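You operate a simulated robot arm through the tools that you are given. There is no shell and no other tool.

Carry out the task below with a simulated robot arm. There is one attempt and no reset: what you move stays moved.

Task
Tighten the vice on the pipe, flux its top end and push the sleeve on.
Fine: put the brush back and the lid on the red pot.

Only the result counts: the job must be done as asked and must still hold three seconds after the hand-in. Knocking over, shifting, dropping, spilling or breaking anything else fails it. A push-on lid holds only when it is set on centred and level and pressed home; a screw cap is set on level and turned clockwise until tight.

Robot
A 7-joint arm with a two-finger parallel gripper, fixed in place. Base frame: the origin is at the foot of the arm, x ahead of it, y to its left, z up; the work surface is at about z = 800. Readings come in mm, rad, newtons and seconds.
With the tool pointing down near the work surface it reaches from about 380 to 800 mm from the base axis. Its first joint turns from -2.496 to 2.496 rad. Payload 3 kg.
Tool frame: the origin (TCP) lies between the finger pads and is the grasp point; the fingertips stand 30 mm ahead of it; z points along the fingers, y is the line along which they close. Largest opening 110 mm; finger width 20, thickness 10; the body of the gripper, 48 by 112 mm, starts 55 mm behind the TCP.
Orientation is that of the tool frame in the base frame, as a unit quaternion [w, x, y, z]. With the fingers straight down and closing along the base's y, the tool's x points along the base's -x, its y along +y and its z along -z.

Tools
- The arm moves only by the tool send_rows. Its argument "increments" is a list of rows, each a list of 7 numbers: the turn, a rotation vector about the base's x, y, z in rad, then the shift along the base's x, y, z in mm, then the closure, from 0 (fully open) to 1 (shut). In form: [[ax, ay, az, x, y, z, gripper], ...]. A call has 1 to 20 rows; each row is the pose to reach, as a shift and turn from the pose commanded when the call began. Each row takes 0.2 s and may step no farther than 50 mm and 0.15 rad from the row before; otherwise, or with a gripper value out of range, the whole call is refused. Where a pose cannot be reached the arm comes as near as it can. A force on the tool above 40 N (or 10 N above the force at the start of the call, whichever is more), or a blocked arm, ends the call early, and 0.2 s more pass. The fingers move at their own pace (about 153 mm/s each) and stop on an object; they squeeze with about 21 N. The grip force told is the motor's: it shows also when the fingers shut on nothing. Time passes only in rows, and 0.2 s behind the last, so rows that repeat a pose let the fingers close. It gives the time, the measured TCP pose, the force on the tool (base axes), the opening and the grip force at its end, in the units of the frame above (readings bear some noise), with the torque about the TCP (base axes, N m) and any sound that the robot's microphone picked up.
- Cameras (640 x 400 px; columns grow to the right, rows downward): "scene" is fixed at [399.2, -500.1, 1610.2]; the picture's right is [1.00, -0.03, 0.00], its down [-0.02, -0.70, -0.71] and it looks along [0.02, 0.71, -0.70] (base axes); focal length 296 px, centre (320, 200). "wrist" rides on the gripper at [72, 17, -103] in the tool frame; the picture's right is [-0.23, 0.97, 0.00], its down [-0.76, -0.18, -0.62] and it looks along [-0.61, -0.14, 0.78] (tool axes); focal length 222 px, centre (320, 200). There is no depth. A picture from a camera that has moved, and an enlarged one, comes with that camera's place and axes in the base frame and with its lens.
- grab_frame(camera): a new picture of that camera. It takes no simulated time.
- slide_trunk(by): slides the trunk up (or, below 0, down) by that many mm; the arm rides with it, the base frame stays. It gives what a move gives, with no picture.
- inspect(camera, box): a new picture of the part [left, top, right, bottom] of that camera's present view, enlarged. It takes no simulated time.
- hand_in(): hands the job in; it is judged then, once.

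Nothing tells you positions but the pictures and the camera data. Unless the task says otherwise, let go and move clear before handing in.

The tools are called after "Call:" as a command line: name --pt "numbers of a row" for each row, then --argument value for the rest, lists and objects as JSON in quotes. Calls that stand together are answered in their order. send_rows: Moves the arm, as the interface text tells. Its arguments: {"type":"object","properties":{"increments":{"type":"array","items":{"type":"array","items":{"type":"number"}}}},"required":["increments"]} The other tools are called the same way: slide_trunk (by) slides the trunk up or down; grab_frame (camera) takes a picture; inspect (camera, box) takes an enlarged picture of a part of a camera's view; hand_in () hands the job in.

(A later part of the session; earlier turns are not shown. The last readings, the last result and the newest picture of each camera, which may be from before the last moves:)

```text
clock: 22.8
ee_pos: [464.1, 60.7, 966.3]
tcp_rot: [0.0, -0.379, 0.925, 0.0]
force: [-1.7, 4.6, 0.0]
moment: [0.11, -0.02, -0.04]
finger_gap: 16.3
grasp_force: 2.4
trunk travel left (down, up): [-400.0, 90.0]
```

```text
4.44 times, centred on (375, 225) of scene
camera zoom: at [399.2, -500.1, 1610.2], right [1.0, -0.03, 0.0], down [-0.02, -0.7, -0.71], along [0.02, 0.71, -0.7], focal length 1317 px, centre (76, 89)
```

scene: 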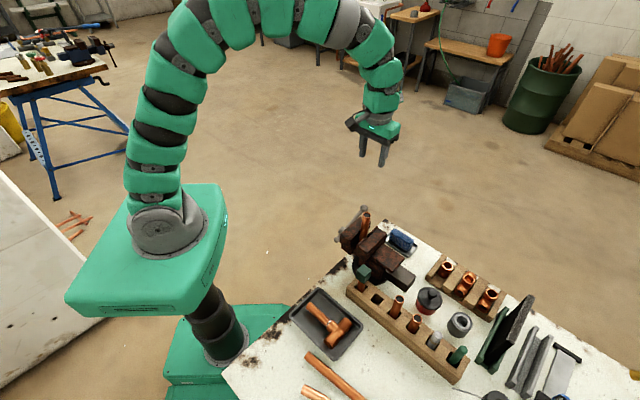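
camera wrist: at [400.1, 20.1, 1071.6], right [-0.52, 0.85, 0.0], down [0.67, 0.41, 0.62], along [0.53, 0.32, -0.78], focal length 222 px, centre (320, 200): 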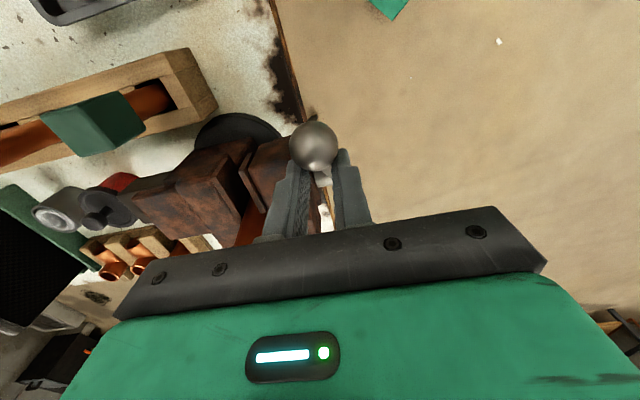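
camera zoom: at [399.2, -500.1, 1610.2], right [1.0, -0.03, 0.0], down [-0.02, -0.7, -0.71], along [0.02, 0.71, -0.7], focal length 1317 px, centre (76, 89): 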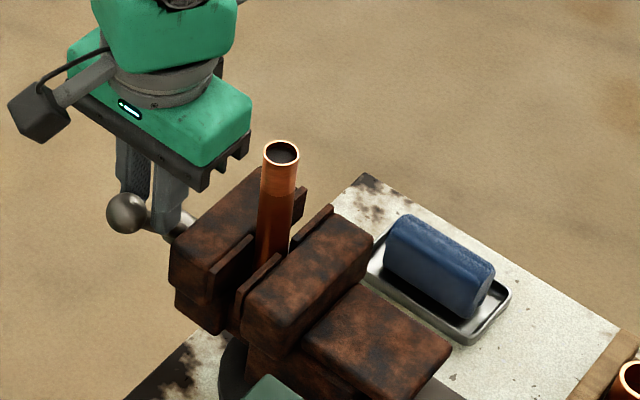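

The bar is at about 130° and the pipe is straightening up in the jaws. I'll push a little farther, then rise above the ball to press it down.

Call:
send_rows --pt "0 0 0 -6 -6 -5 0.87" --pt "0 0 0 -12 -12 -10 0.87" --pt "0 0 0 -15 -15 -14 0.87" --pt "0 0 0 0 0 0 0.87" --pt "0 0 0 5 5 30 0.87" --pt "0 0 0 5 5 65 0.87" --pt "0 0 0 5 5 65 0.87"

Call:
grab_frame --camera "wrist"

Call:
inspect --camera "scene" --box '[325, 180, 425, 270]'

```text
clock: 24.4
ee_pos: [468.6, 61.9, 1030.8]
tcp_rot: [0.0, -0.379, 0.925, 0.001]
force: [-0.3, 0.3, 0.0]
moment: [-0.01, 0.01, 0.0]
finger_gap: 14.5
grasp_force: 0.0
trunk travel left (down, up): [-400.0, 90.0]
```

```text
taken
camera wrist: at [404.6, 24.2, 1135.2], right [-0.52, 0.85, 0.0], down [0.67, 0.41, 0.62], along [0.53, 0.32, -0.78], focal length 222 px, centre (320, 200)
```

wrist: 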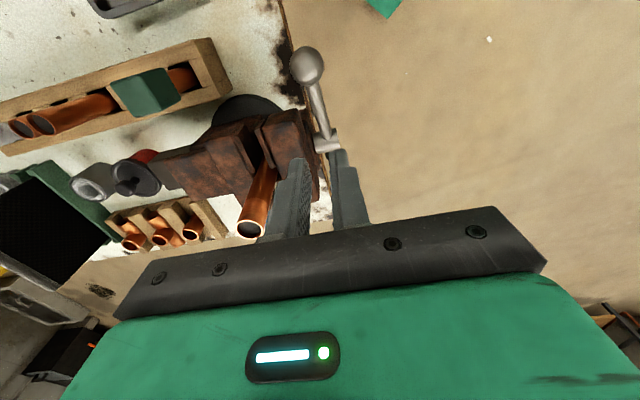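

```text
4.44 times, centred on (375, 225) of scene
camera zoom: at [399.2, -500.1, 1610.2], right [1.0, -0.03, 0.0], down [-0.02, -0.7, -0.71], along [0.02, 0.71, -0.7], focal length 1317 px, centre (76, 89)
```

zoom: 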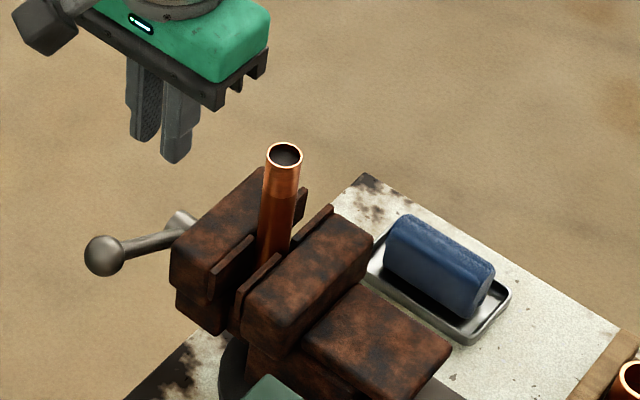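

The ball is near (432, 28, 938). I'll go directly above it so it sits under both fingertips, and look before pressing down.

Call:
send_rows --pt "0 0 0 -18 -17 0 0.87" --pt "0 0 0 -36.8 -33.8 0 0.87" --pt "0 0 0 -36.8 -33.8 -30 0.87" --pt "0 0 0 -36.8 -33.8 -30 0.87"

Call:
grab_frame --camera "wrist"

Call:
inspect --camera "scene" --box '[315, 170, 425, 270]'

```text
clock: 25.4
ee_pos: [431.5, 29.3, 999.9]
tcp_rot: [0.0, -0.378, 0.926, 0.0]
force: [-0.4, 0.7, 0.1]
moment: [-0.03, 0.01, 0.01]
finger_gap: 14.3
grasp_force: 0.0
trunk travel left (down, up): [-400.0, 90.0]
```

```text
taken
camera wrist: at [367.5, -9.4, 1104.5], right [-0.52, 0.85, 0.0], down [0.67, 0.41, 0.62], along [0.53, 0.32, -0.78], focal length 222 px, centre (320, 200)
```

wrist: 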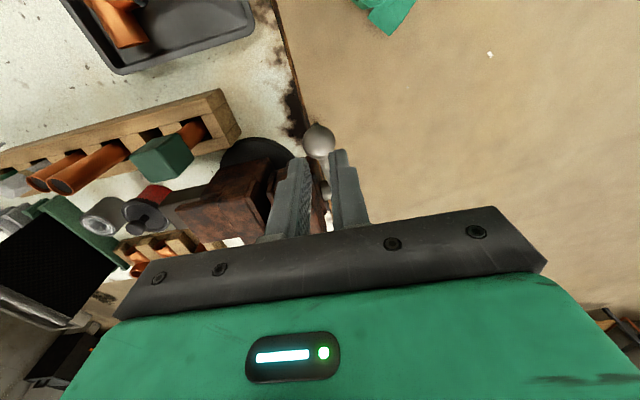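

```text
4.00 times, centred on (370, 220) of scene
camera zoom: at [399.2, -500.1, 1610.2], right [1.0, -0.03, 0.0], down [-0.02, -0.7, -0.71], along [0.02, 0.71, -0.7], focal length 1185 px, centre (120, 120)
```

zoom: 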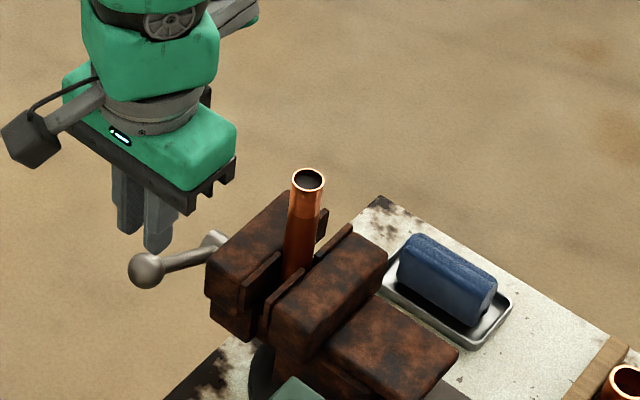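

The fingertips line up over the ball. Now I'll press down along its arc and watch for the torque to rise.

Call:
send_rows --pt "0 0 0 -2.1 -2.1 -10 0.87" --pt "0 0 0 -2.8 -2.8 -19 0.87" --pt "0 0 0 -4.9 -5 -28 0.87" --pt "0 0 0 -7 -7.1 -36 0.87" --pt "0 0 0 -9 -9.1 -44 0.87" --pt "0 0 0 -10.4 -10.5 -52 0.87"

Call:
inspect --camera "scene" --box '[315, 170, 425, 270]'

```text
clock: 26.8
ee_pos: [420.5, 17.8, 949.3]
tcp_rot: [0.0, -0.379, 0.926, -0.001]
force: [1.4, 1.1, 0.1]
moment: [-0.01, 0.0, -0.06]
finger_gap: 14.4
grasp_force: 0.0
trunk travel left (down, up): [-400.0, 90.0]
```

```text
4.00 times, centred on (370, 220) of scene
camera zoom: at [399.2, -500.1, 1610.2], right [1.0, -0.03, 0.0], down [-0.02, -0.7, -0.71], along [0.02, 0.71, -0.7], focal length 1185 px, centre (120, 120)
```

zoom: 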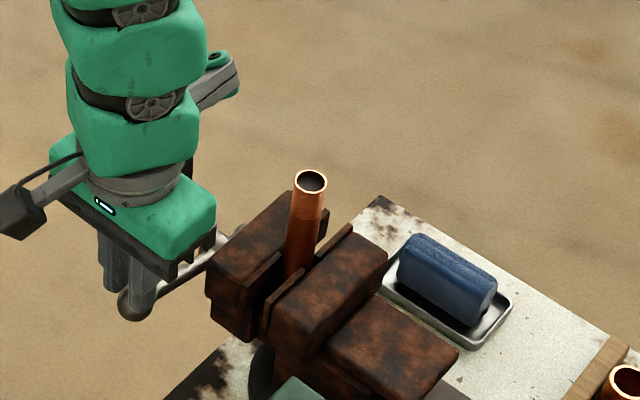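

It keeps turning easily and the pipe still shifts, so it isn't tight yet. I'll continue the push downward.

Call:
send_rows --pt "0 0 0 -1 -1 -8 0.87" --pt "0 0 0 -1 -1 -17 0.87" --pt "0 0 0 -1 -1 -26 0.87" --pt "0 0 0 0 0 -36 0.87" --pt "0 0 0 0.7 0.7 -45 0.87" --pt "0 0 0 1.4 1.4 -54 0.87"

Call:
inspect --camera "scene" --box '[315, 170, 425, 270]'

Call:
grab_frame --camera "wrist"

```text
clock: 27.4
ee_pos: [422.0, 18.1, 942.6]
tcp_rot: [0.01, -0.378, 0.926, -0.003]
force: [6.3, -1.6, 39.2]
moment: [-0.1, -0.41, -0.02]
finger_gap: 0.0
grasp_force: 38.1
trunk travel left (down, up): [-400.0, 90.0]
stopped in row 3: the force on the tool passed its limit at 58 N (the readings are from after the stop); the commanded pose is now the measured one
```

```text
4.00 times, centred on (370, 220) of scene
camera zoom: at [399.2, -500.1, 1610.2], right [1.0, -0.03, 0.0], down [-0.02, -0.7, -0.71], along [0.02, 0.71, -0.7], focal length 1185 px, centre (120, 120)
```

zoom: 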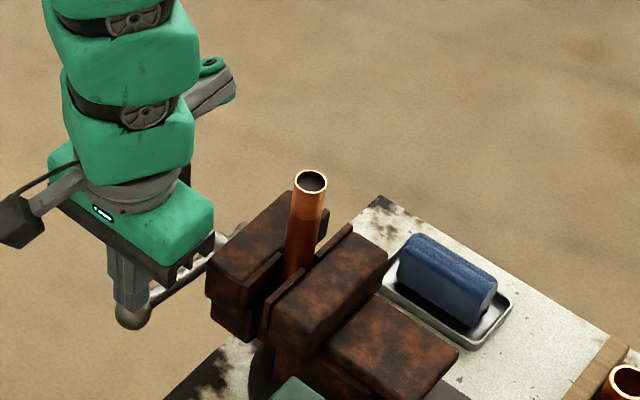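

```text
taken
camera wrist: at [355.8, -21.2, 1045.0], right [-0.52, 0.85, -0.01], down [0.65, 0.41, 0.64], along [0.55, 0.32, -0.77], focal length 222 px, centre (320, 200)
```

wrist: 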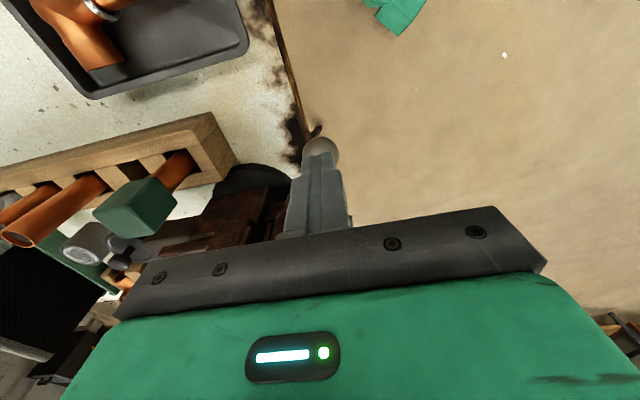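

The bar stopped against firm resistance, so the vice seems to be gripping the pipe, which stands upright. I'll press once more to confirm it is tight.

Call:
send_rows --pt "0 0 0 0 0 -3 1" --pt "0 0 0 0 0 -6 1" --pt "0 0 0 0 0 -9 1" --pt "0 0 0 0 0 -12 1"

Call:
inspect --camera "scene" --box '[315, 170, 425, 270]'

```text
clock: 27.7
ee_pos: [422.6, 17.3, 940.1]
tcp_rot: [0.009, -0.378, 0.926, -0.004]
force: [-18.3, -0.6, 56.8]
moment: [0.09, 0.56, 0.11]
finger_gap: 0.1
grasp_force: 20.5
trunk travel left (down, up): [-400.0, 90.0]
stopped in row 1: the force on the tool passed its limit at 335 N (the readings are from after the stop); the commanded pose is now the measured one
```

```text
4.00 times, centred on (370, 220) of scene
camera zoom: at [399.2, -500.1, 1610.2], right [1.0, -0.03, 0.0], down [-0.02, -0.7, -0.71], along [0.02, 0.71, -0.7], focal length 1185 px, centre (120, 120)
```

zoom: 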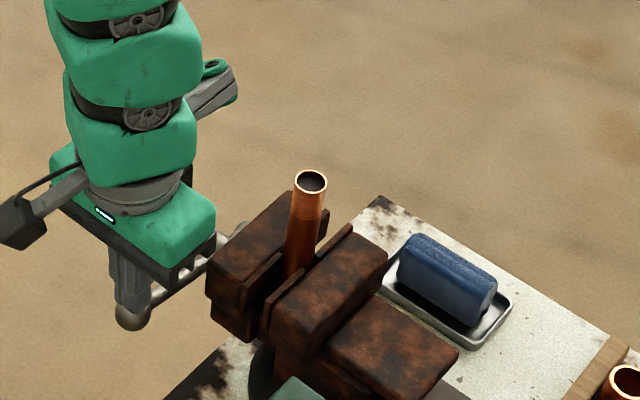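

It's now solidly blocked, so the vice is tight. I'll lift away, correct the small tilt and check the jaws from above.

Call:
send_rows --pt "0 0.02 0.002 0 0 30 0.87" --pt "0 0.02 0.002 0 0 70 0.6" --pt "0 0.02 0.002 0 0 110 0.5" --pt "0 0.02 0.002 0 0 150 0.3" --pt "0 0.02 0.002 20 20 190 0.3" --pt "0 0.02 0.002 40 40 220 0.3" --pt "0 0.02 0.002 40 40 220 0.3"

Call:
grab_frame --camera "wrist"

Call:
inspect --camera "scene" --box '[325, 190, 425, 280]'

```text
clock: 29.3
ee_pos: [466.3, 57.0, 1159.6]
tcp_rot: [-0.003, -0.378, 0.926, 0.0]
force: [0.6, -0.6, 0.3]
moment: [-0.03, -0.01, 0.01]
finger_gap: 76.9
grasp_force: 0.1
trunk travel left (down, up): [-400.0, 90.0]
```

```text
taken
camera wrist: at [403.2, 17.2, 1263.8], right [-0.52, 0.85, 0.0], down [0.67, 0.41, 0.62], along [0.53, 0.33, -0.78], focal length 222 px, centre (320, 200)
```

wrist: 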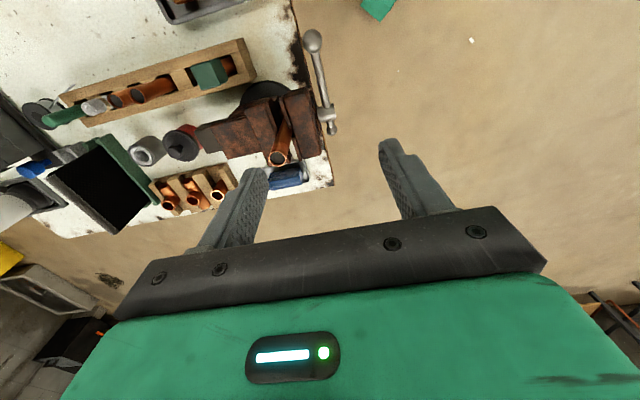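

```text
4.44 times, centred on (375, 235) of scene
camera zoom: at [399.2, -500.1, 1610.2], right [1.0, -0.03, 0.0], down [-0.02, -0.7, -0.71], along [0.02, 0.71, -0.7], focal length 1317 px, centre (76, 44)
```

zoom: 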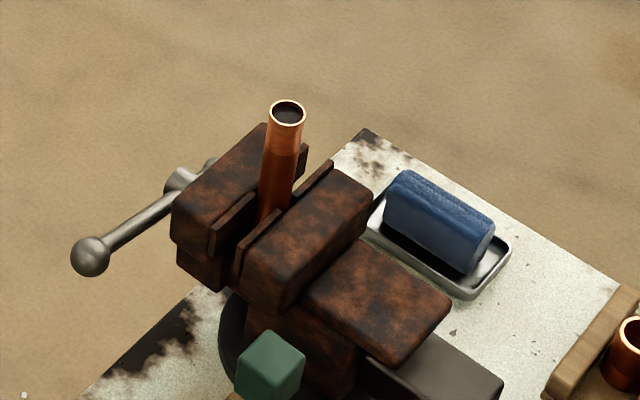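

The pipe top stays at (544, 44, 1012), now gripped between the jaws. Next is the pot lid, so I'll travel high over to the pot and look down at it.

Call:
send_rows --pt "0 0 0 35 -24 0 0.3" --pt "0 0 0 72 -50 0 0.3" --pt "0 0 0 110 -76 0 0.3" --pt "0 0 0 148 -103 0 0.3" --pt "0 0 0 186 -130 0 0.3" --pt "0 0 0 224 -156 0 0.3" --pt "0 0 0 246 -172 -40 0.3" --pt "0 0 0 246 -172 -85 0.3" --pt "0 0 0 246 -172 -130 0.3" --pt "0 0 0 246 -172 -150 0.3" --pt "0 0 0 246 -172 -150 0.3"

Call:
grab_frame --camera "wrist"

Call:
inspect --camera "wrist" --box '[200, 20, 420, 220]'

Call:
inspect --camera "scene" --box '[380, 230, 500, 340]'

```text
clock: 31.7
ee_pos: [712.4, -113.5, 1007.4]
tcp_rot: [-0.001, -0.379, 0.925, 0.002]
force: [0.9, 1.1, -0.8]
moment: [0.0, -0.01, -0.01]
finger_gap: 76.8
grasp_force: 0.1
trunk travel left (down, up): [-400.0, 90.0]
```

```text
taken
camera wrist: at [648.8, -152.9, 1113.0], right [-0.52, 0.85, 0.0], down [0.67, 0.41, 0.62], along [0.53, 0.33, -0.78], focal length 222 px, centre (320, 200)
```

wrist: 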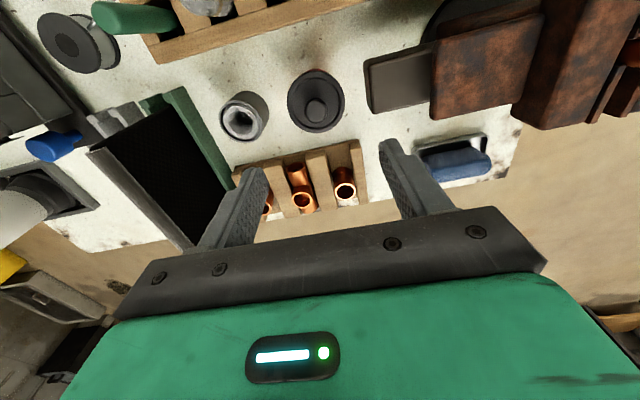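

```text
2.00 times, centred on (310, 120) of wrist
camera zoom: at [648.8, -152.9, 1113.0], right [-0.52, 0.85, 0.0], down [0.67, 0.41, 0.62], along [0.53, 0.33, -0.78], focal length 444 px, centre (340, 360)
```

zoom: 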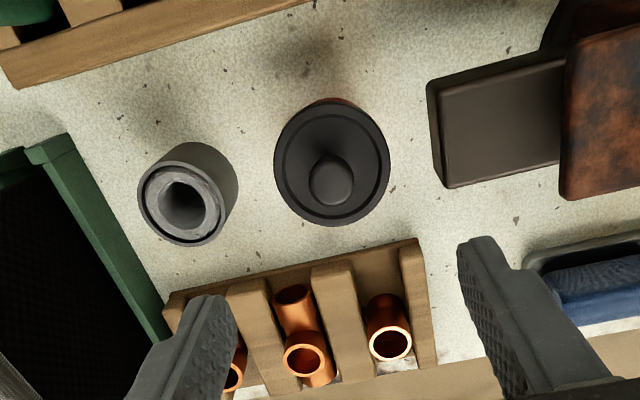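

```text
3.64 times, centred on (440, 285) of scene
camera zoom: at [399.2, -500.1, 1610.2], right [1.0, -0.03, 0.0], down [-0.02, -0.7, -0.71], along [0.02, 0.71, -0.7], focal length 1078 px, centre (-116, -109)
```

zoom: 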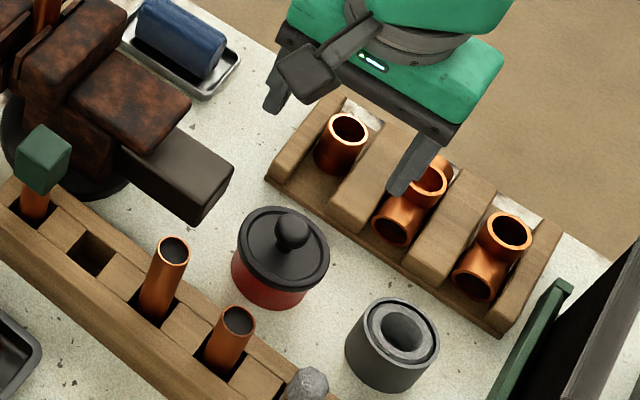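

The knob centre looks to be near (712, -117.5, 872), about 24 mm across. I'll narrow the gap and lower toward it, stopping short to check.

Call:
send_rows --pt "0 0 0 0 -4 -30 0.55" --pt "0 0 0 0 -4 -70 0.55" --pt "0 0 0 0 -4 -70 0.55"

Call:
grab_frame --camera "wrist"

Call:
inspect --camera "wrist" --box '[240, 80, 400, 240]'

Call:
inspect --camera "scene" --box '[390, 240, 490, 330]'

```text
clock: 32.5
ee_pos: [710.2, -117.3, 938.1]
tcp_rot: [-0.003, -0.379, 0.925, 0.001]
force: [-0.8, 0.7, -0.7]
moment: [0.0, 0.0, -0.01]
finger_gap: 49.7
grasp_force: 0.0
trunk travel left (down, up): [-400.0, 90.0]
```

```text
taken
camera wrist: at [647.9, -156.9, 1042.4], right [-0.52, 0.85, 0.0], down [0.67, 0.41, 0.62], along [0.53, 0.33, -0.78], focal length 222 px, centre (320, 200)
```

wrist: 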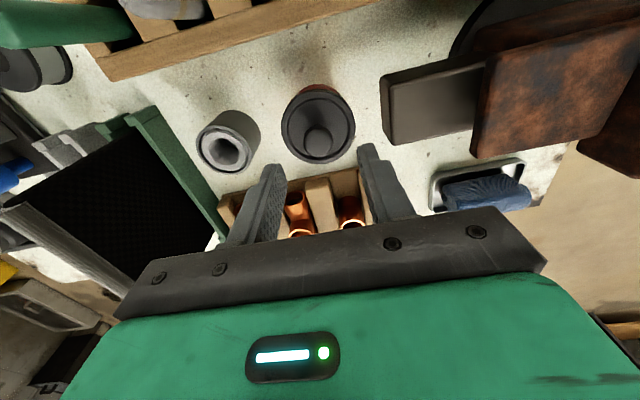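

```text
2.50 times, centred on (320, 160) of wrist
camera zoom: at [647.9, -156.9, 1042.4], right [-0.52, 0.85, 0.0], down [0.67, 0.41, 0.62], along [0.53, 0.33, -0.78], focal length 555 px, centre (320, 300)
```

zoom: 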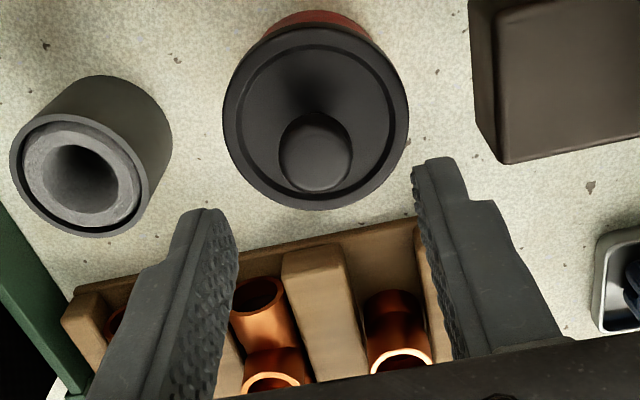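

```text
4.44 times, centred on (440, 285) of scene
camera zoom: at [399.2, -500.1, 1610.2], right [1.0, -0.03, 0.0], down [-0.02, -0.7, -0.71], along [0.02, 0.71, -0.7], focal length 1317 px, centre (-213, -178)
```

zoom: 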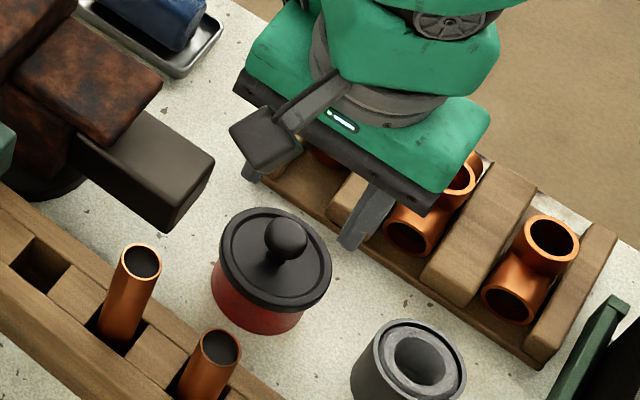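

The knob is centred between the fingers. Lowering the last 54 mm and closing on it.

Call:
send_rows --pt "0 0 0 0.5 0 -30 0.55" --pt "0 0 0 0.5 0 -54 0.55" --pt "0 0 0 0.5 0 -54 0.55" --pt "0 0 0 0.5 0 -54 0.8" --pt "0 0 0 0.5 0 -54 1" --pt "0 0 0 0.5 0 -54 1"

Call:
grab_frame --camera "wrist"

Call:
inspect --camera "scene" --box '[390, 240, 490, 330]'

```text
clock: 33.9
ee_pos: [712.0, -119.3, 884.6]
tcp_rot: [-0.002, -0.38, 0.925, 0.0]
force: [-0.5, -0.2, -0.6]
moment: [0.03, 0.04, 0.0]
finger_gap: 21.3
grasp_force: 21.3
trunk travel left (down, up): [-400.0, 90.0]
heard: snap
```

```text
taken
camera wrist: at [649.1, -157.6, 988.7], right [-0.52, 0.85, 0.0], down [0.67, 0.41, 0.62], along [0.53, 0.33, -0.78], focal length 222 px, centre (320, 200)
```

wrist: 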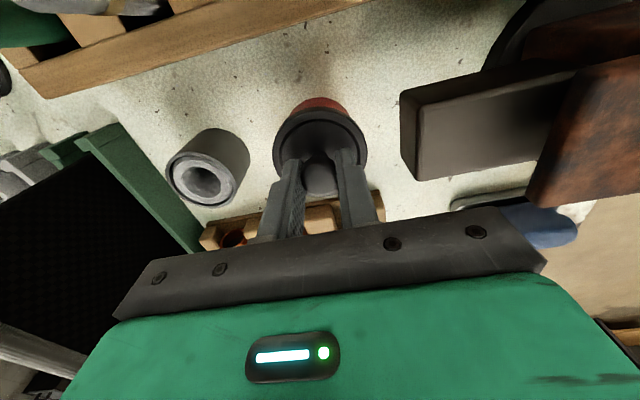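

```text
4.44 times, centred on (440, 285) of scene
camera zoom: at [399.2, -500.1, 1610.2], right [1.0, -0.03, 0.0], down [-0.02, -0.7, -0.71], along [0.02, 0.71, -0.7], focal length 1317 px, centre (-213, -178)
```

zoom: 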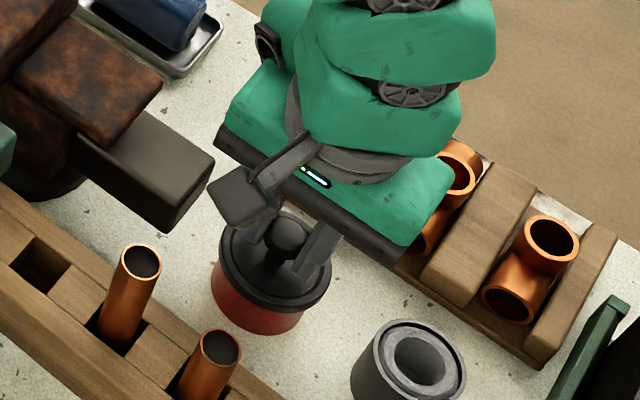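

The knob is held and a snap was heard, probably the lid coming free. I'll lift slowly and check that the pot stays put.

Call:
send_rows --pt "0 0 0 0 0 4 1" --pt "0 0 0 0 0 8 1" --pt "0 0 0 0 0 14 1" --pt "0 0 0 0 0 22 1" --pt "0 0 0 0 0 30 1"

Call:
inspect --camera "scene" --box '[390, 230, 490, 330]'

```text
clock: 35.1
ee_pos: [712.7, -116.9, 915.7]
tcp_rot: [-0.003, -0.38, 0.925, 0.0]
force: [0.6, 0.4, -0.6]
moment: [-0.01, 0.05, -0.02]
finger_gap: 21.2
grasp_force: 20.9
trunk travel left (down, up): [-400.0, 90.0]
```

```text
4.00 times, centred on (440, 280) of scene
camera zoom: at [399.2, -500.1, 1610.2], right [1.0, -0.03, 0.0], down [-0.02, -0.7, -0.71], along [0.02, 0.71, -0.7], focal length 1185 px, centre (-160, -120)
```

zoom: 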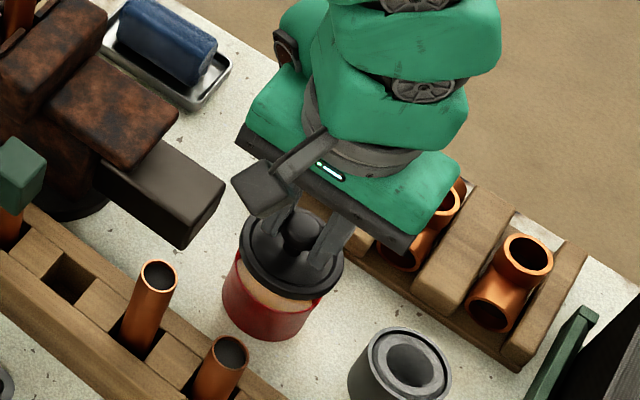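

The lid came off cleanly; tan flux shows in the pot, which hasn't moved. I'll lift higher and carry the lid to the free bench area near (610, -270).

Call:
send_rows --pt "0 0 0 0 0 40 1" --pt "0 0 0 0 0 85 1" --pt "0 0 0 -20 -31 85 1" --pt "0 0 0 -41 -62 85 1" --pt "0 0 0 -62 -93 85 1" --pt "0 0 0 -83 -124 85 1" --pt "0 0 0 -102 -152.5 85 1" --pt "0 0 0 -102 -152.5 45 1" --pt "0 0 0 -102 -152.5 5 1" --pt "0 0 0 -102 -152.5 5 1"

Call:
grab_frame --camera "scene"

Call:
inspect --camera "scene" --box '[350, 270, 490, 400]'

Call:
grab_frame --camera "wrist"

```text
clock: 37.3
ee_pos: [612.9, -268.7, 917.9]
tcp_rot: [-0.002, -0.38, 0.925, 0.001]
force: [1.1, -0.8, 0.1]
moment: [0.0, -0.02, -0.03]
finger_gap: 21.4
grasp_force: 21.1
trunk travel left (down, up): [-400.0, 90.0]
```

```text
taken
```

scene: 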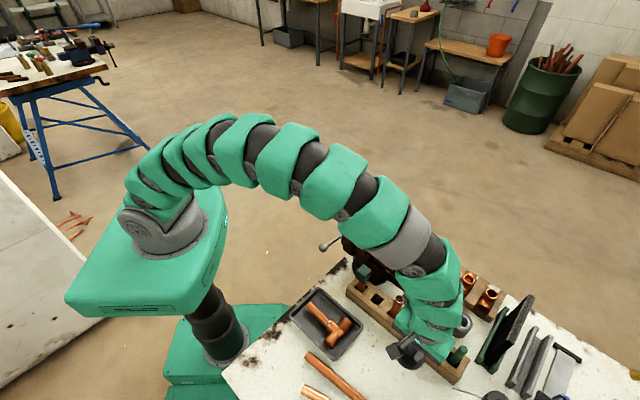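

```text
3.08 times, centred on (420, 335) of scene
camera zoom: at [399.2, -500.1, 1610.2], right [1.0, -0.03, 0.0], down [-0.02, -0.7, -0.71], along [0.02, 0.71, -0.7], focal length 912 px, centre (12, -215)
```

zoom: 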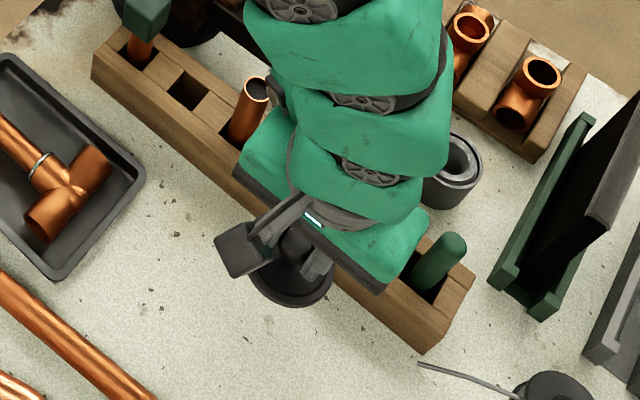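

```text
taken
camera wrist: at [549.4, -308.2, 1022.3], right [-0.52, 0.85, 0.0], down [0.67, 0.41, 0.62], along [0.53, 0.33, -0.78], focal length 222 px, centre (320, 200)
```

wrist: 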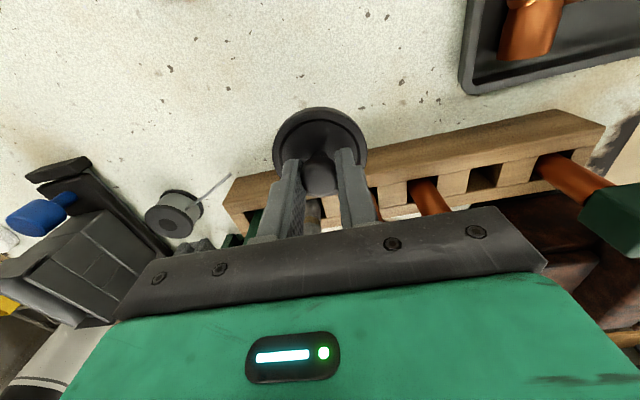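

The lid is over clear bench. I'll shift a little farther from the rack and lower most of the way.

Call:
send_rows --pt "0 0 0 -12 -12 0 1" --pt "0 0 0 -12 -12 -30 1" --pt "0 0 0 -12 -12 -55 1" --pt "0 0 0 -12 -12 -62 1" --pt "0 0 0 -12 -12 -62 1"

Call:
inspect --camera "scene" --box '[350, 270, 490, 400]'

Call:
grab_frame --camera "wrist"

```text
clock: 38.5
ee_pos: [599.4, -281.2, 858.2]
tcp_rot: [-0.001, -0.379, 0.925, 0.001]
force: [-0.6, -0.2, 0.5]
moment: [0.01, 0.03, 0.01]
finger_gap: 21.5
grasp_force: 21.1
trunk travel left (down, up): [-400.0, 90.0]
```

```text
3.08 times, centred on (420, 335) of scene
camera zoom: at [399.2, -500.1, 1610.2], right [1.0, -0.03, 0.0], down [-0.02, -0.7, -0.71], along [0.02, 0.71, -0.7], focal length 912 px, centre (12, -215)
```

zoom: 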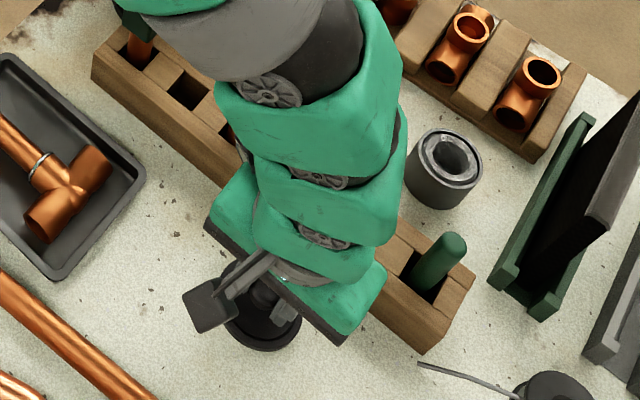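

```text
taken
camera wrist: at [536.4, -320.8, 961.7], right [-0.52, 0.85, 0.0], down [0.67, 0.41, 0.62], along [0.53, 0.33, -0.78], focal length 222 px, centre (320, 200)
```

wrist: 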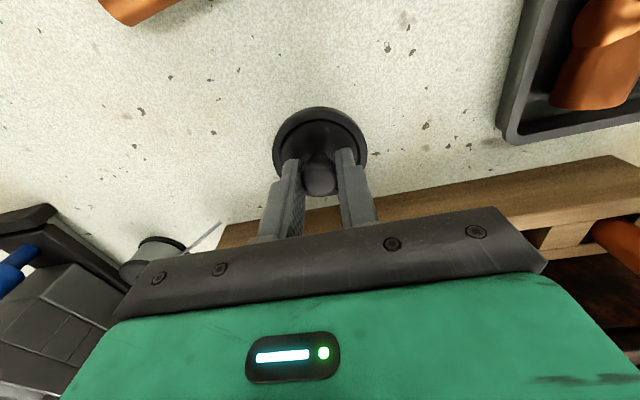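

The lid is close to the bench. I'll lower it in small steps until I feel contact.

Call:
send_rows --pt "0 0 0 0 0 -2 1" --pt "0 0 0 0 0 -4 1" --pt "0 0 0 0 0 -6 1" --pt "0 0 0 0 0 -8 1"

```text
clock: 39.5
ee_pos: [599.8, -281.8, 850.0]
tcp_rot: [-0.001, -0.379, 0.925, 0.001]
force: [0.1, -0.3, -0.4]
moment: [-0.01, -0.02, 0.01]
finger_gap: 21.5
grasp_force: 20.9
trunk travel left (down, up): [-400.0, 90.0]
```

Call:
send_rows --pt "0 0 0 0 0 -1.5 1" --pt "0 0 0 0 0 -3 1" --pt "0 0 0 0 0 -4.5 1" --pt "0 0 0 0 0 -6 1"

Call:
inspect --camera "scene" --box '[380, 330, 430, 390]'

```text
clock: 40.5
ee_pos: [598.5, -282.0, 842.9]
tcp_rot: [-0.002, -0.38, 0.925, 0.001]
force: [0.8, -0.9, 0.3]
moment: [-0.03, -0.02, -0.02]
finger_gap: 21.5
grasp_force: 21.2
trunk travel left (down, up): [-400.0, 90.0]
```

```text
6.67 times, centred on (405, 360) of scene
camera zoom: at [399.2, -500.1, 1610.2], right [1.0, -0.03, 0.0], down [-0.02, -0.7, -0.71], along [0.02, 0.71, -0.7], focal length 1976 px, centre (-247, -867)
```

zoom: 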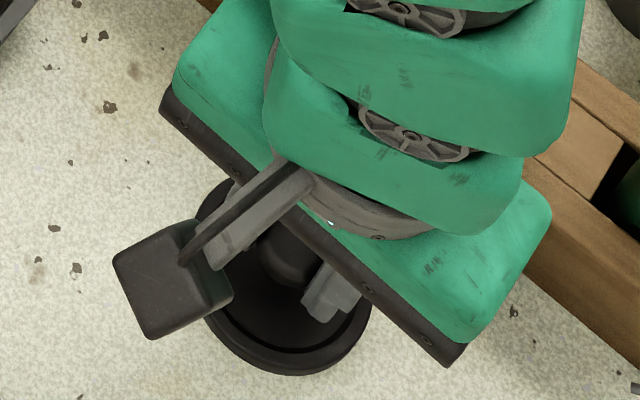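

Call:
send_rows --pt "0 0 0 0 0 -1.5 1" --pt "0 0 0 0 0 -3 1" --pt "0 0 0 0 0 -4.5 1" --pt "0 0 0 0 0 -4.5 1"

```text
clock: 41.5
ee_pos: [597.9, -281.2, 840.9]
tcp_rot: [-0.001, -0.379, 0.925, 0.0]
force: [6.0, 0.4, 21.1]
moment: [-0.03, -0.1, 0.0]
finger_gap: 21.8
grasp_force: 21.2
trunk travel left (down, up): [-400.0, 90.0]
```

Contact at about TCP z = 841. I'll ease the pressure, open and rise clear.

Call:
send_rows --pt "0 0 0 0 0 2.5 1" --pt "0 0 0 0 0 2.5 0.8" --pt "0 0 0 0 0 2.5 0.55" --pt "0 0 0 0 0 2.5 0.55" --pt "0 0 0 0 0 30 0.55" --pt "0 0 0 0 0 70 0.55" --pt "0 0 0 0 0 110 0.55" --pt "0 0 0 0 0 150 0.55" --pt "0 0 0 0 0 150 0.55"

Call:
grab_frame --camera "wrist"

Call:
inspect --camera "scene" --box '[380, 240, 500, 400]'

```text
clock: 43.5
ee_pos: [598.0, -283.3, 990.3]
tcp_rot: [-0.001, -0.379, 0.925, 0.001]
force: [-1.5, 0.0, 0.1]
moment: [-0.01, -0.03, 0.01]
finger_gap: 49.5
grasp_force: 0.0
trunk travel left (down, up): [-400.0, 90.0]
```

```text
taken
camera wrist: at [534.6, -321.8, 1095.1], right [-0.52, 0.85, 0.0], down [0.67, 0.41, 0.62], along [0.53, 0.33, -0.78], focal length 222 px, centre (320, 200)
```

wrist: 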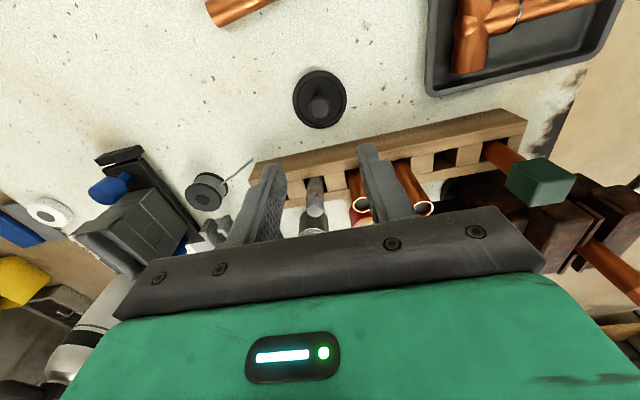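

```text
2.50 times, centred on (440, 320) of scene
camera zoom: at [399.2, -500.1, 1610.2], right [1.0, -0.03, 0.0], down [-0.02, -0.7, -0.71], along [0.02, 0.71, -0.7], focal length 741 px, centre (20, -100)
```

zoom: 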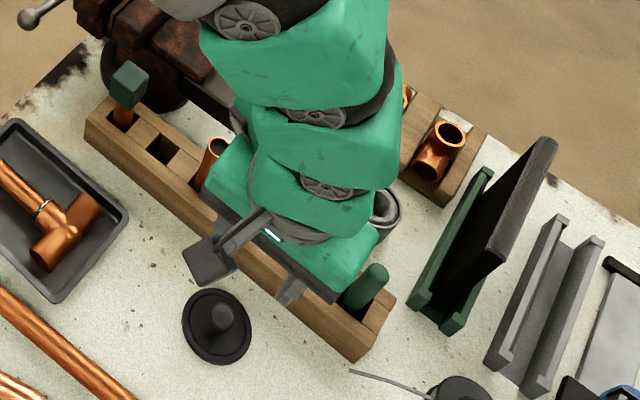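

The lid rests level on the bench. Next I'll go above the green handle in slot 6, which I take to be near (721, -276) with its top at about z = 921.

Call:
send_rows --pt "0 0 0 40 2 15 0.55" --pt "0 0 0 82 4 20 0.55" --pt "0 0 0 122 7 20 0.55" --pt "0 0 0 122 7 20 0.55"

Call:
grab_frame --camera "wrist"

Call:
inspect --camera "wrist" --box '[230, 60, 410, 220]'

Call:
inspect --camera "scene" --box '[400, 260, 520, 400]'

```text
clock: 44.5
ee_pos: [722.9, -276.9, 1009.3]
tcp_rot: [-0.003, -0.38, 0.925, 0.001]
force: [0.4, -0.1, -0.8]
moment: [-0.01, 0.04, 0.02]
finger_gap: 49.6
grasp_force: 0.2
trunk travel left (down, up): [-400.0, 90.0]
```

```text
taken
camera wrist: at [659.7, -316.7, 1113.5], right [-0.52, 0.85, 0.0], down [0.67, 0.41, 0.62], along [0.53, 0.33, -0.78], focal length 222 px, centre (320, 200)
```

wrist: 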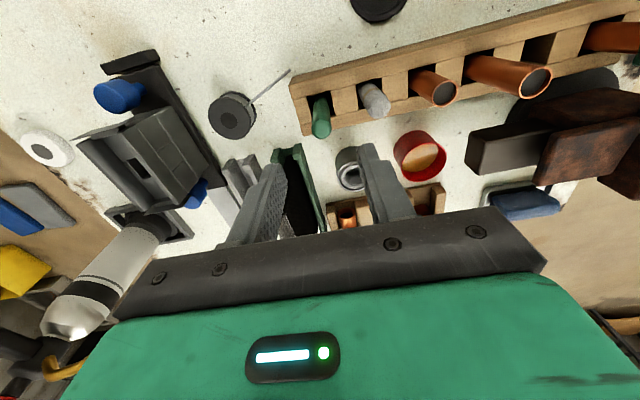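

```text
2.50 times, centred on (320, 140) of wrist
camera zoom: at [659.7, -316.7, 1113.5], right [-0.52, 0.85, 0.0], down [0.67, 0.41, 0.62], along [0.53, 0.33, -0.78], focal length 555 px, centre (320, 350)
```

zoom: 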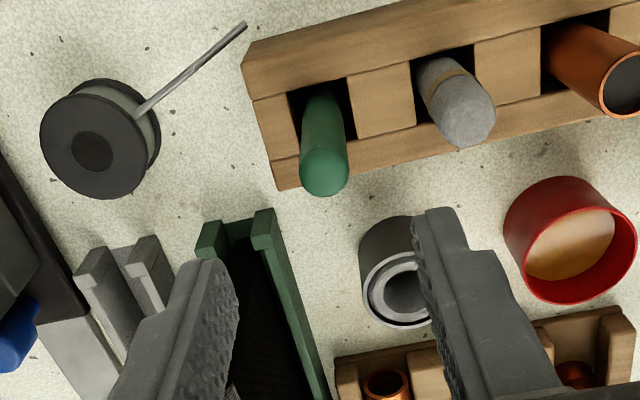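

```text
2.86 times, centred on (460, 330) of scene
camera zoom: at [399.2, -500.1, 1610.2], right [1.0, -0.03, 0.0], down [-0.02, -0.7, -0.71], along [0.02, 0.71, -0.7], focal length 847 px, centre (-80, -171)
```

zoom: 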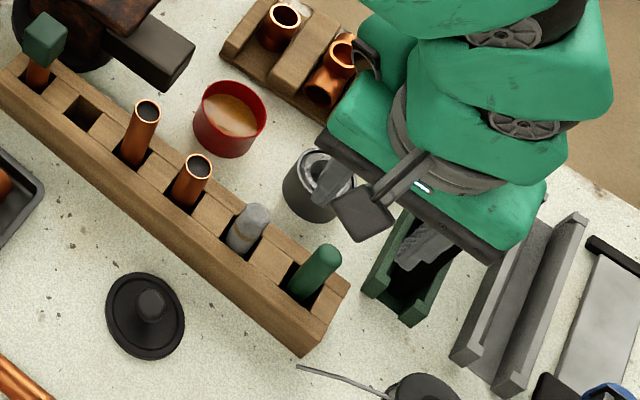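

The handle is between the fingers in plan, about 16 mm across and leaning slightly. I'll descend to grip it around z = 893.

Call:
send_rows --pt "0 0 0 -2 0 -40 0.55" --pt "0 0 0 -2 0 -80 0.55" --pt "0 0 0 -2 0 -116 0.55" --pt "0 0 0 -2 0 -116 0.55"

Call:
grab_frame --camera "wrist"

Call:
inspect --camera "scene" --box '[410, 290, 510, 390]'

```text
clock: 45.5
ee_pos: [718.8, -275.0, 891.0]
tcp_rot: [-0.003, -0.38, 0.925, 0.001]
force: [0.5, 0.4, -0.6]
moment: [0.03, 0.02, 0.0]
finger_gap: 49.5
grasp_force: 0.0
trunk travel left (down, up): [-400.0, 90.0]
```

```text
taken
camera wrist: at [655.8, -315.3, 996.3], right [-0.52, 0.85, 0.0], down [0.67, 0.41, 0.62], along [0.53, 0.33, -0.78], focal length 222 px, centre (320, 200)
```

wrist: 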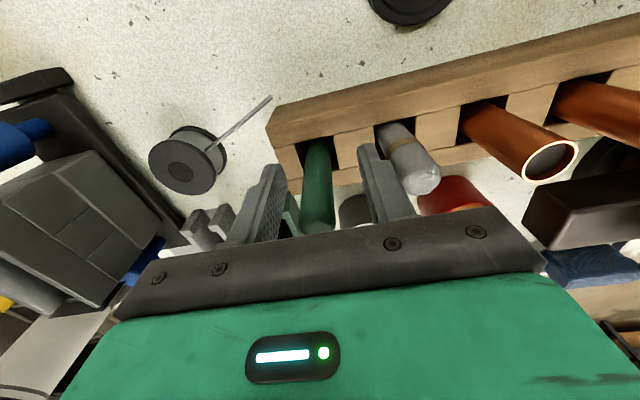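

```text
4.00 times, centred on (460, 340) of scene
camera zoom: at [399.2, -500.1, 1610.2], right [1.0, -0.03, 0.0], down [-0.02, -0.7, -0.71], along [0.02, 0.71, -0.7], focal length 1185 px, centre (-240, -360)
```

zoom: 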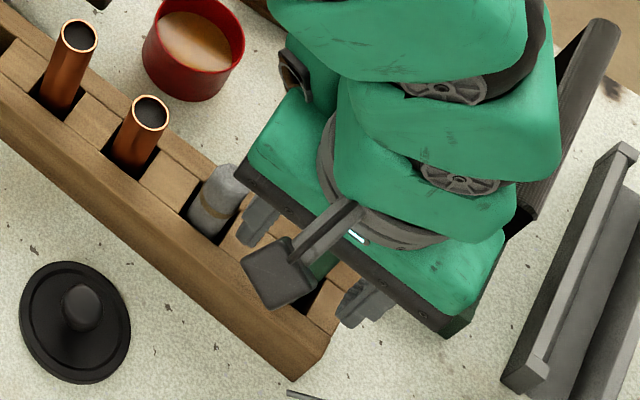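

The handle is between the fingers and clear of its neighbour. Closing on it.

Call:
send_rows --pt "0 0 0 0 0 0 0.75" --pt "0 0 0 0 0 0 1" --pt "0 0 0 0 0 0 1"

Call:
send_rows --pt "0 0 0 0 0 10 1" --pt "0 0 0 0 0 25 1" --pt "0 0 0 0 0 45 1" --pt "0 0 0 0 0 65 1" --pt "0 0 0 0 0 85 1" --pt "0 0 0 0 0 110 1" --pt "0 0 0 0 0 110 1"

Call:
grab_frame --camera "wrist"

Call:
inspect --camera "scene" --box '[400, 250, 520, 390]'

```text
clock: 46.3
ee_pos: [718.8, -275.0, 891.9]
tcp_rot: [-0.003, -0.38, 0.925, 0.002]
force: [0.3, 0.3, 0.0]
moment: [0.01, 0.04, 0.01]
finger_gap: 17.1
grasp_force: 21.6
trunk travel left (down, up): [-400.0, 90.0]
```

```text
clock: 47.9
ee_pos: [718.5, -276.2, 1004.3]
tcp_rot: [-0.001, -0.379, 0.926, 0.001]
force: [-0.6, 0.6, -0.1]
moment: [0.01, -0.02, 0.04]
finger_gap: 17.0
grasp_force: 20.9
trunk travel left (down, up): [-400.0, 90.0]
```

```text
taken
camera wrist: at [655.8, -315.7, 1107.9], right [-0.52, 0.85, 0.0], down [0.67, 0.41, 0.62], along [0.53, 0.33, -0.78], focal length 222 px, centre (320, 200)
```

wrist: 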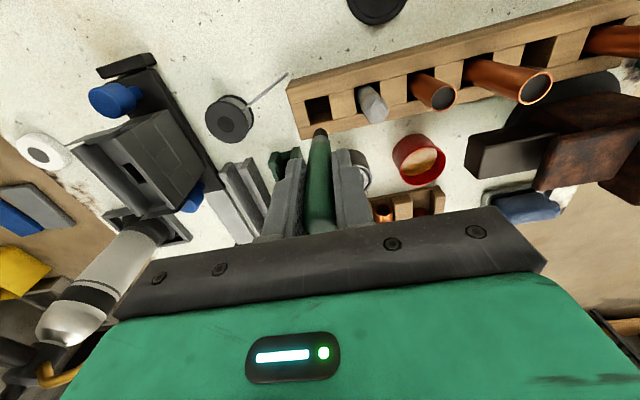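

```text
2.86 times, centred on (460, 320) of scene
camera zoom: at [399.2, -500.1, 1610.2], right [1.0, -0.03, 0.0], down [-0.02, -0.7, -0.71], along [0.02, 0.71, -0.7], focal length 847 px, centre (-80, -143)
```

zoom: 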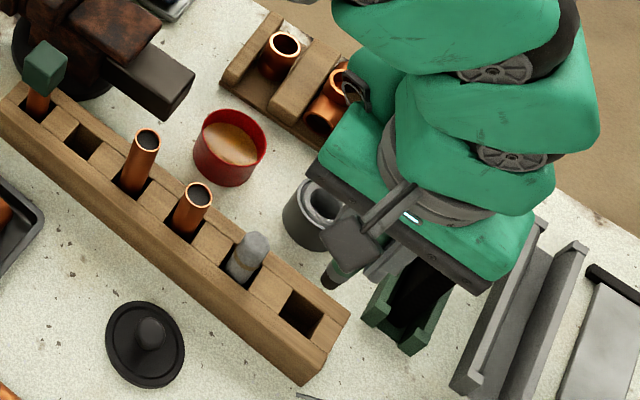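

It's out of the slot. I'll enlarge the lower end to see if it is a brush.

Call:
inspect --camera "wrist" --box '[280, 110, 360, 240]'

Call:
inspect --camera "scene" --box '[490, 310, 545, 365]'

Call:
inspect --camera "scene" --box '[505, 325, 535, 355]'

```text
3.08 times, centred on (320, 175) of wrist
camera zoom: at [655.8, -315.7, 1107.9], right [-0.52, 0.85, 0.0], down [0.67, 0.41, 0.62], along [0.53, 0.33, -0.78], focal length 684 px, centre (320, 277)
```

zoom: 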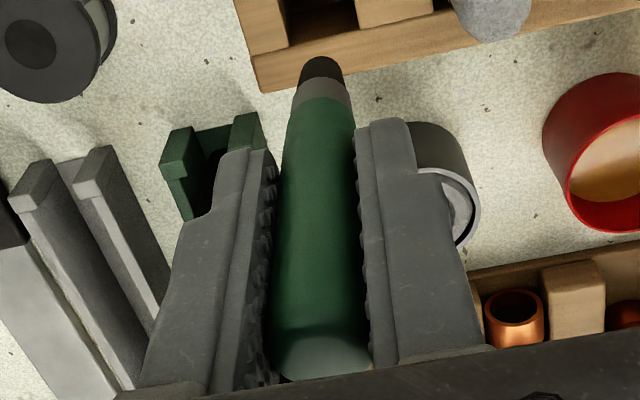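

```text
7.27 times, centred on (518, 338) of scene
camera zoom: at [399.2, -500.1, 1610.2], right [1.0, -0.03, 0.0], down [-0.02, -0.7, -0.71], along [0.02, 0.71, -0.7], focal length 2155 px, centre (-1116, -800)
```

zoom: 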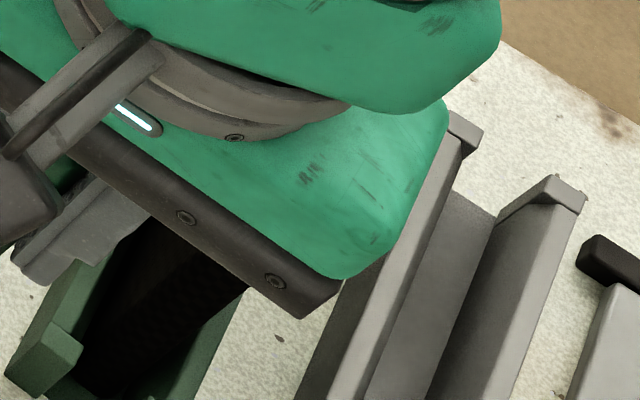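

```text
13.33 times, centred on (520, 340) of scene
camera zoom: at [399.2, -500.1, 1610.2], right [1.0, -0.03, 0.0], down [-0.02, -0.7, -0.71], along [0.02, 0.71, -0.7], focal length 3951 px, centre (-2347, -1667)
```

zoom: 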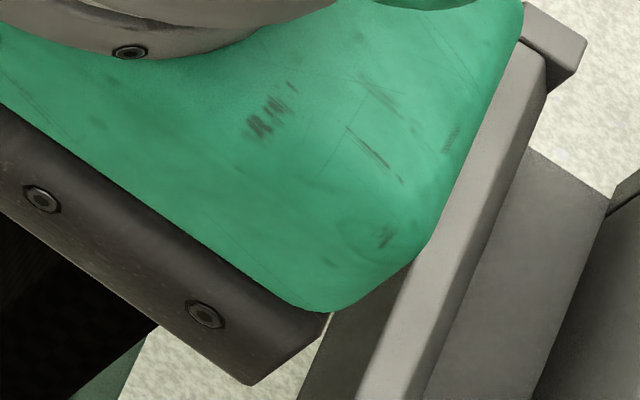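

It is the flux brush: green handle, grey ferrule, dark bristles, with its tip about 85 mm below the grasp point. I'll carry it over the open pot.

Call:
send_rows --pt "0 0 0 -1 40 8 1" --pt "0 0 0 -3 80 8 1" --pt "0 0 0 -5 120 8 1" --pt "0 0 0 -6.5 158 8 1" --pt "0 0 0 -6.5 158 8 1"

Call:
grab_frame --camera "wrist"

Call:
inspect --camera "wrist" --box '[250, 60, 390, 220]'

Call:
inspect --camera "scene" --box '[380, 230, 500, 340]'

```text
clock: 49.1
ee_pos: [708.8, -117.1, 1012.0]
tcp_rot: [-0.001, -0.38, 0.925, 0.001]
force: [0.0, 1.4, -0.4]
moment: [-0.02, 0.0, 0.0]
finger_gap: 17.4
grasp_force: 21.3
trunk travel left (down, up): [-400.0, 90.0]
```

```text
taken
camera wrist: at [645.9, -156.9, 1115.8], right [-0.52, 0.85, 0.0], down [0.67, 0.41, 0.62], along [0.53, 0.33, -0.78], focal length 222 px, centre (320, 200)
```

wrist: 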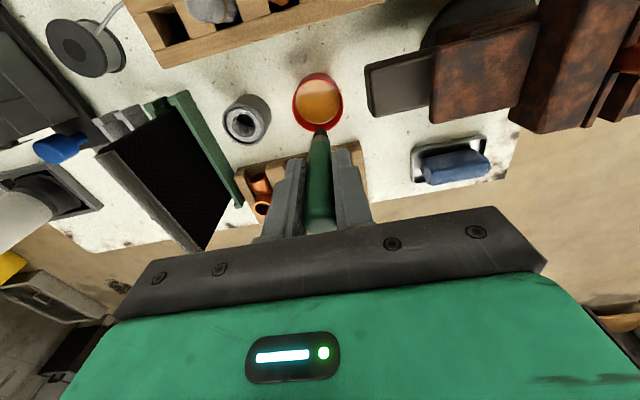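

```text
2.50 times, centred on (320, 140) of wrist
camera zoom: at [645.9, -156.9, 1115.8], right [-0.52, 0.85, 0.0], down [0.67, 0.41, 0.62], along [0.53, 0.33, -0.78], focal length 555 px, centre (320, 350)
```

zoom: 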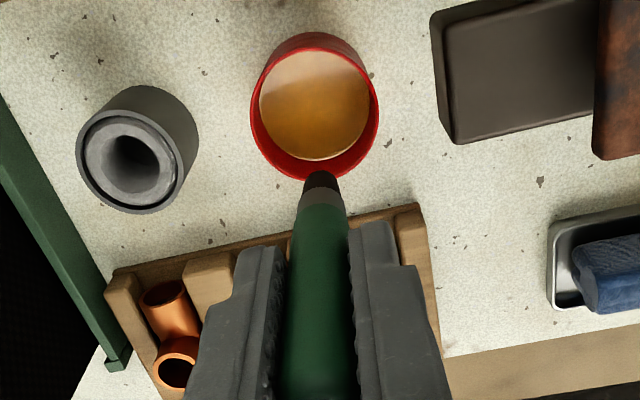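

```text
3.64 times, centred on (440, 285) of scene
camera zoom: at [399.2, -500.1, 1610.2], right [1.0, -0.03, 0.0], down [-0.02, -0.7, -0.71], along [0.02, 0.71, -0.7], focal length 1078 px, centre (-116, -109)
```

zoom: 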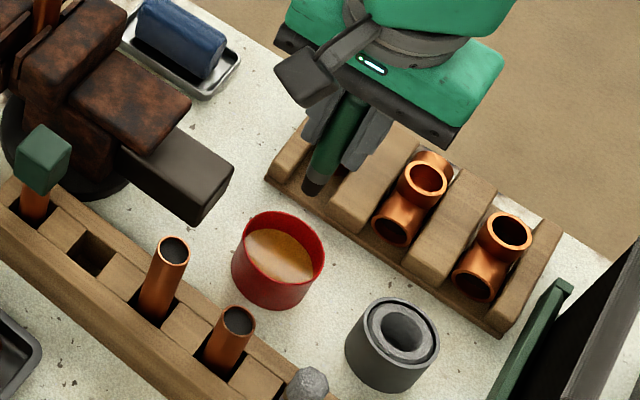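

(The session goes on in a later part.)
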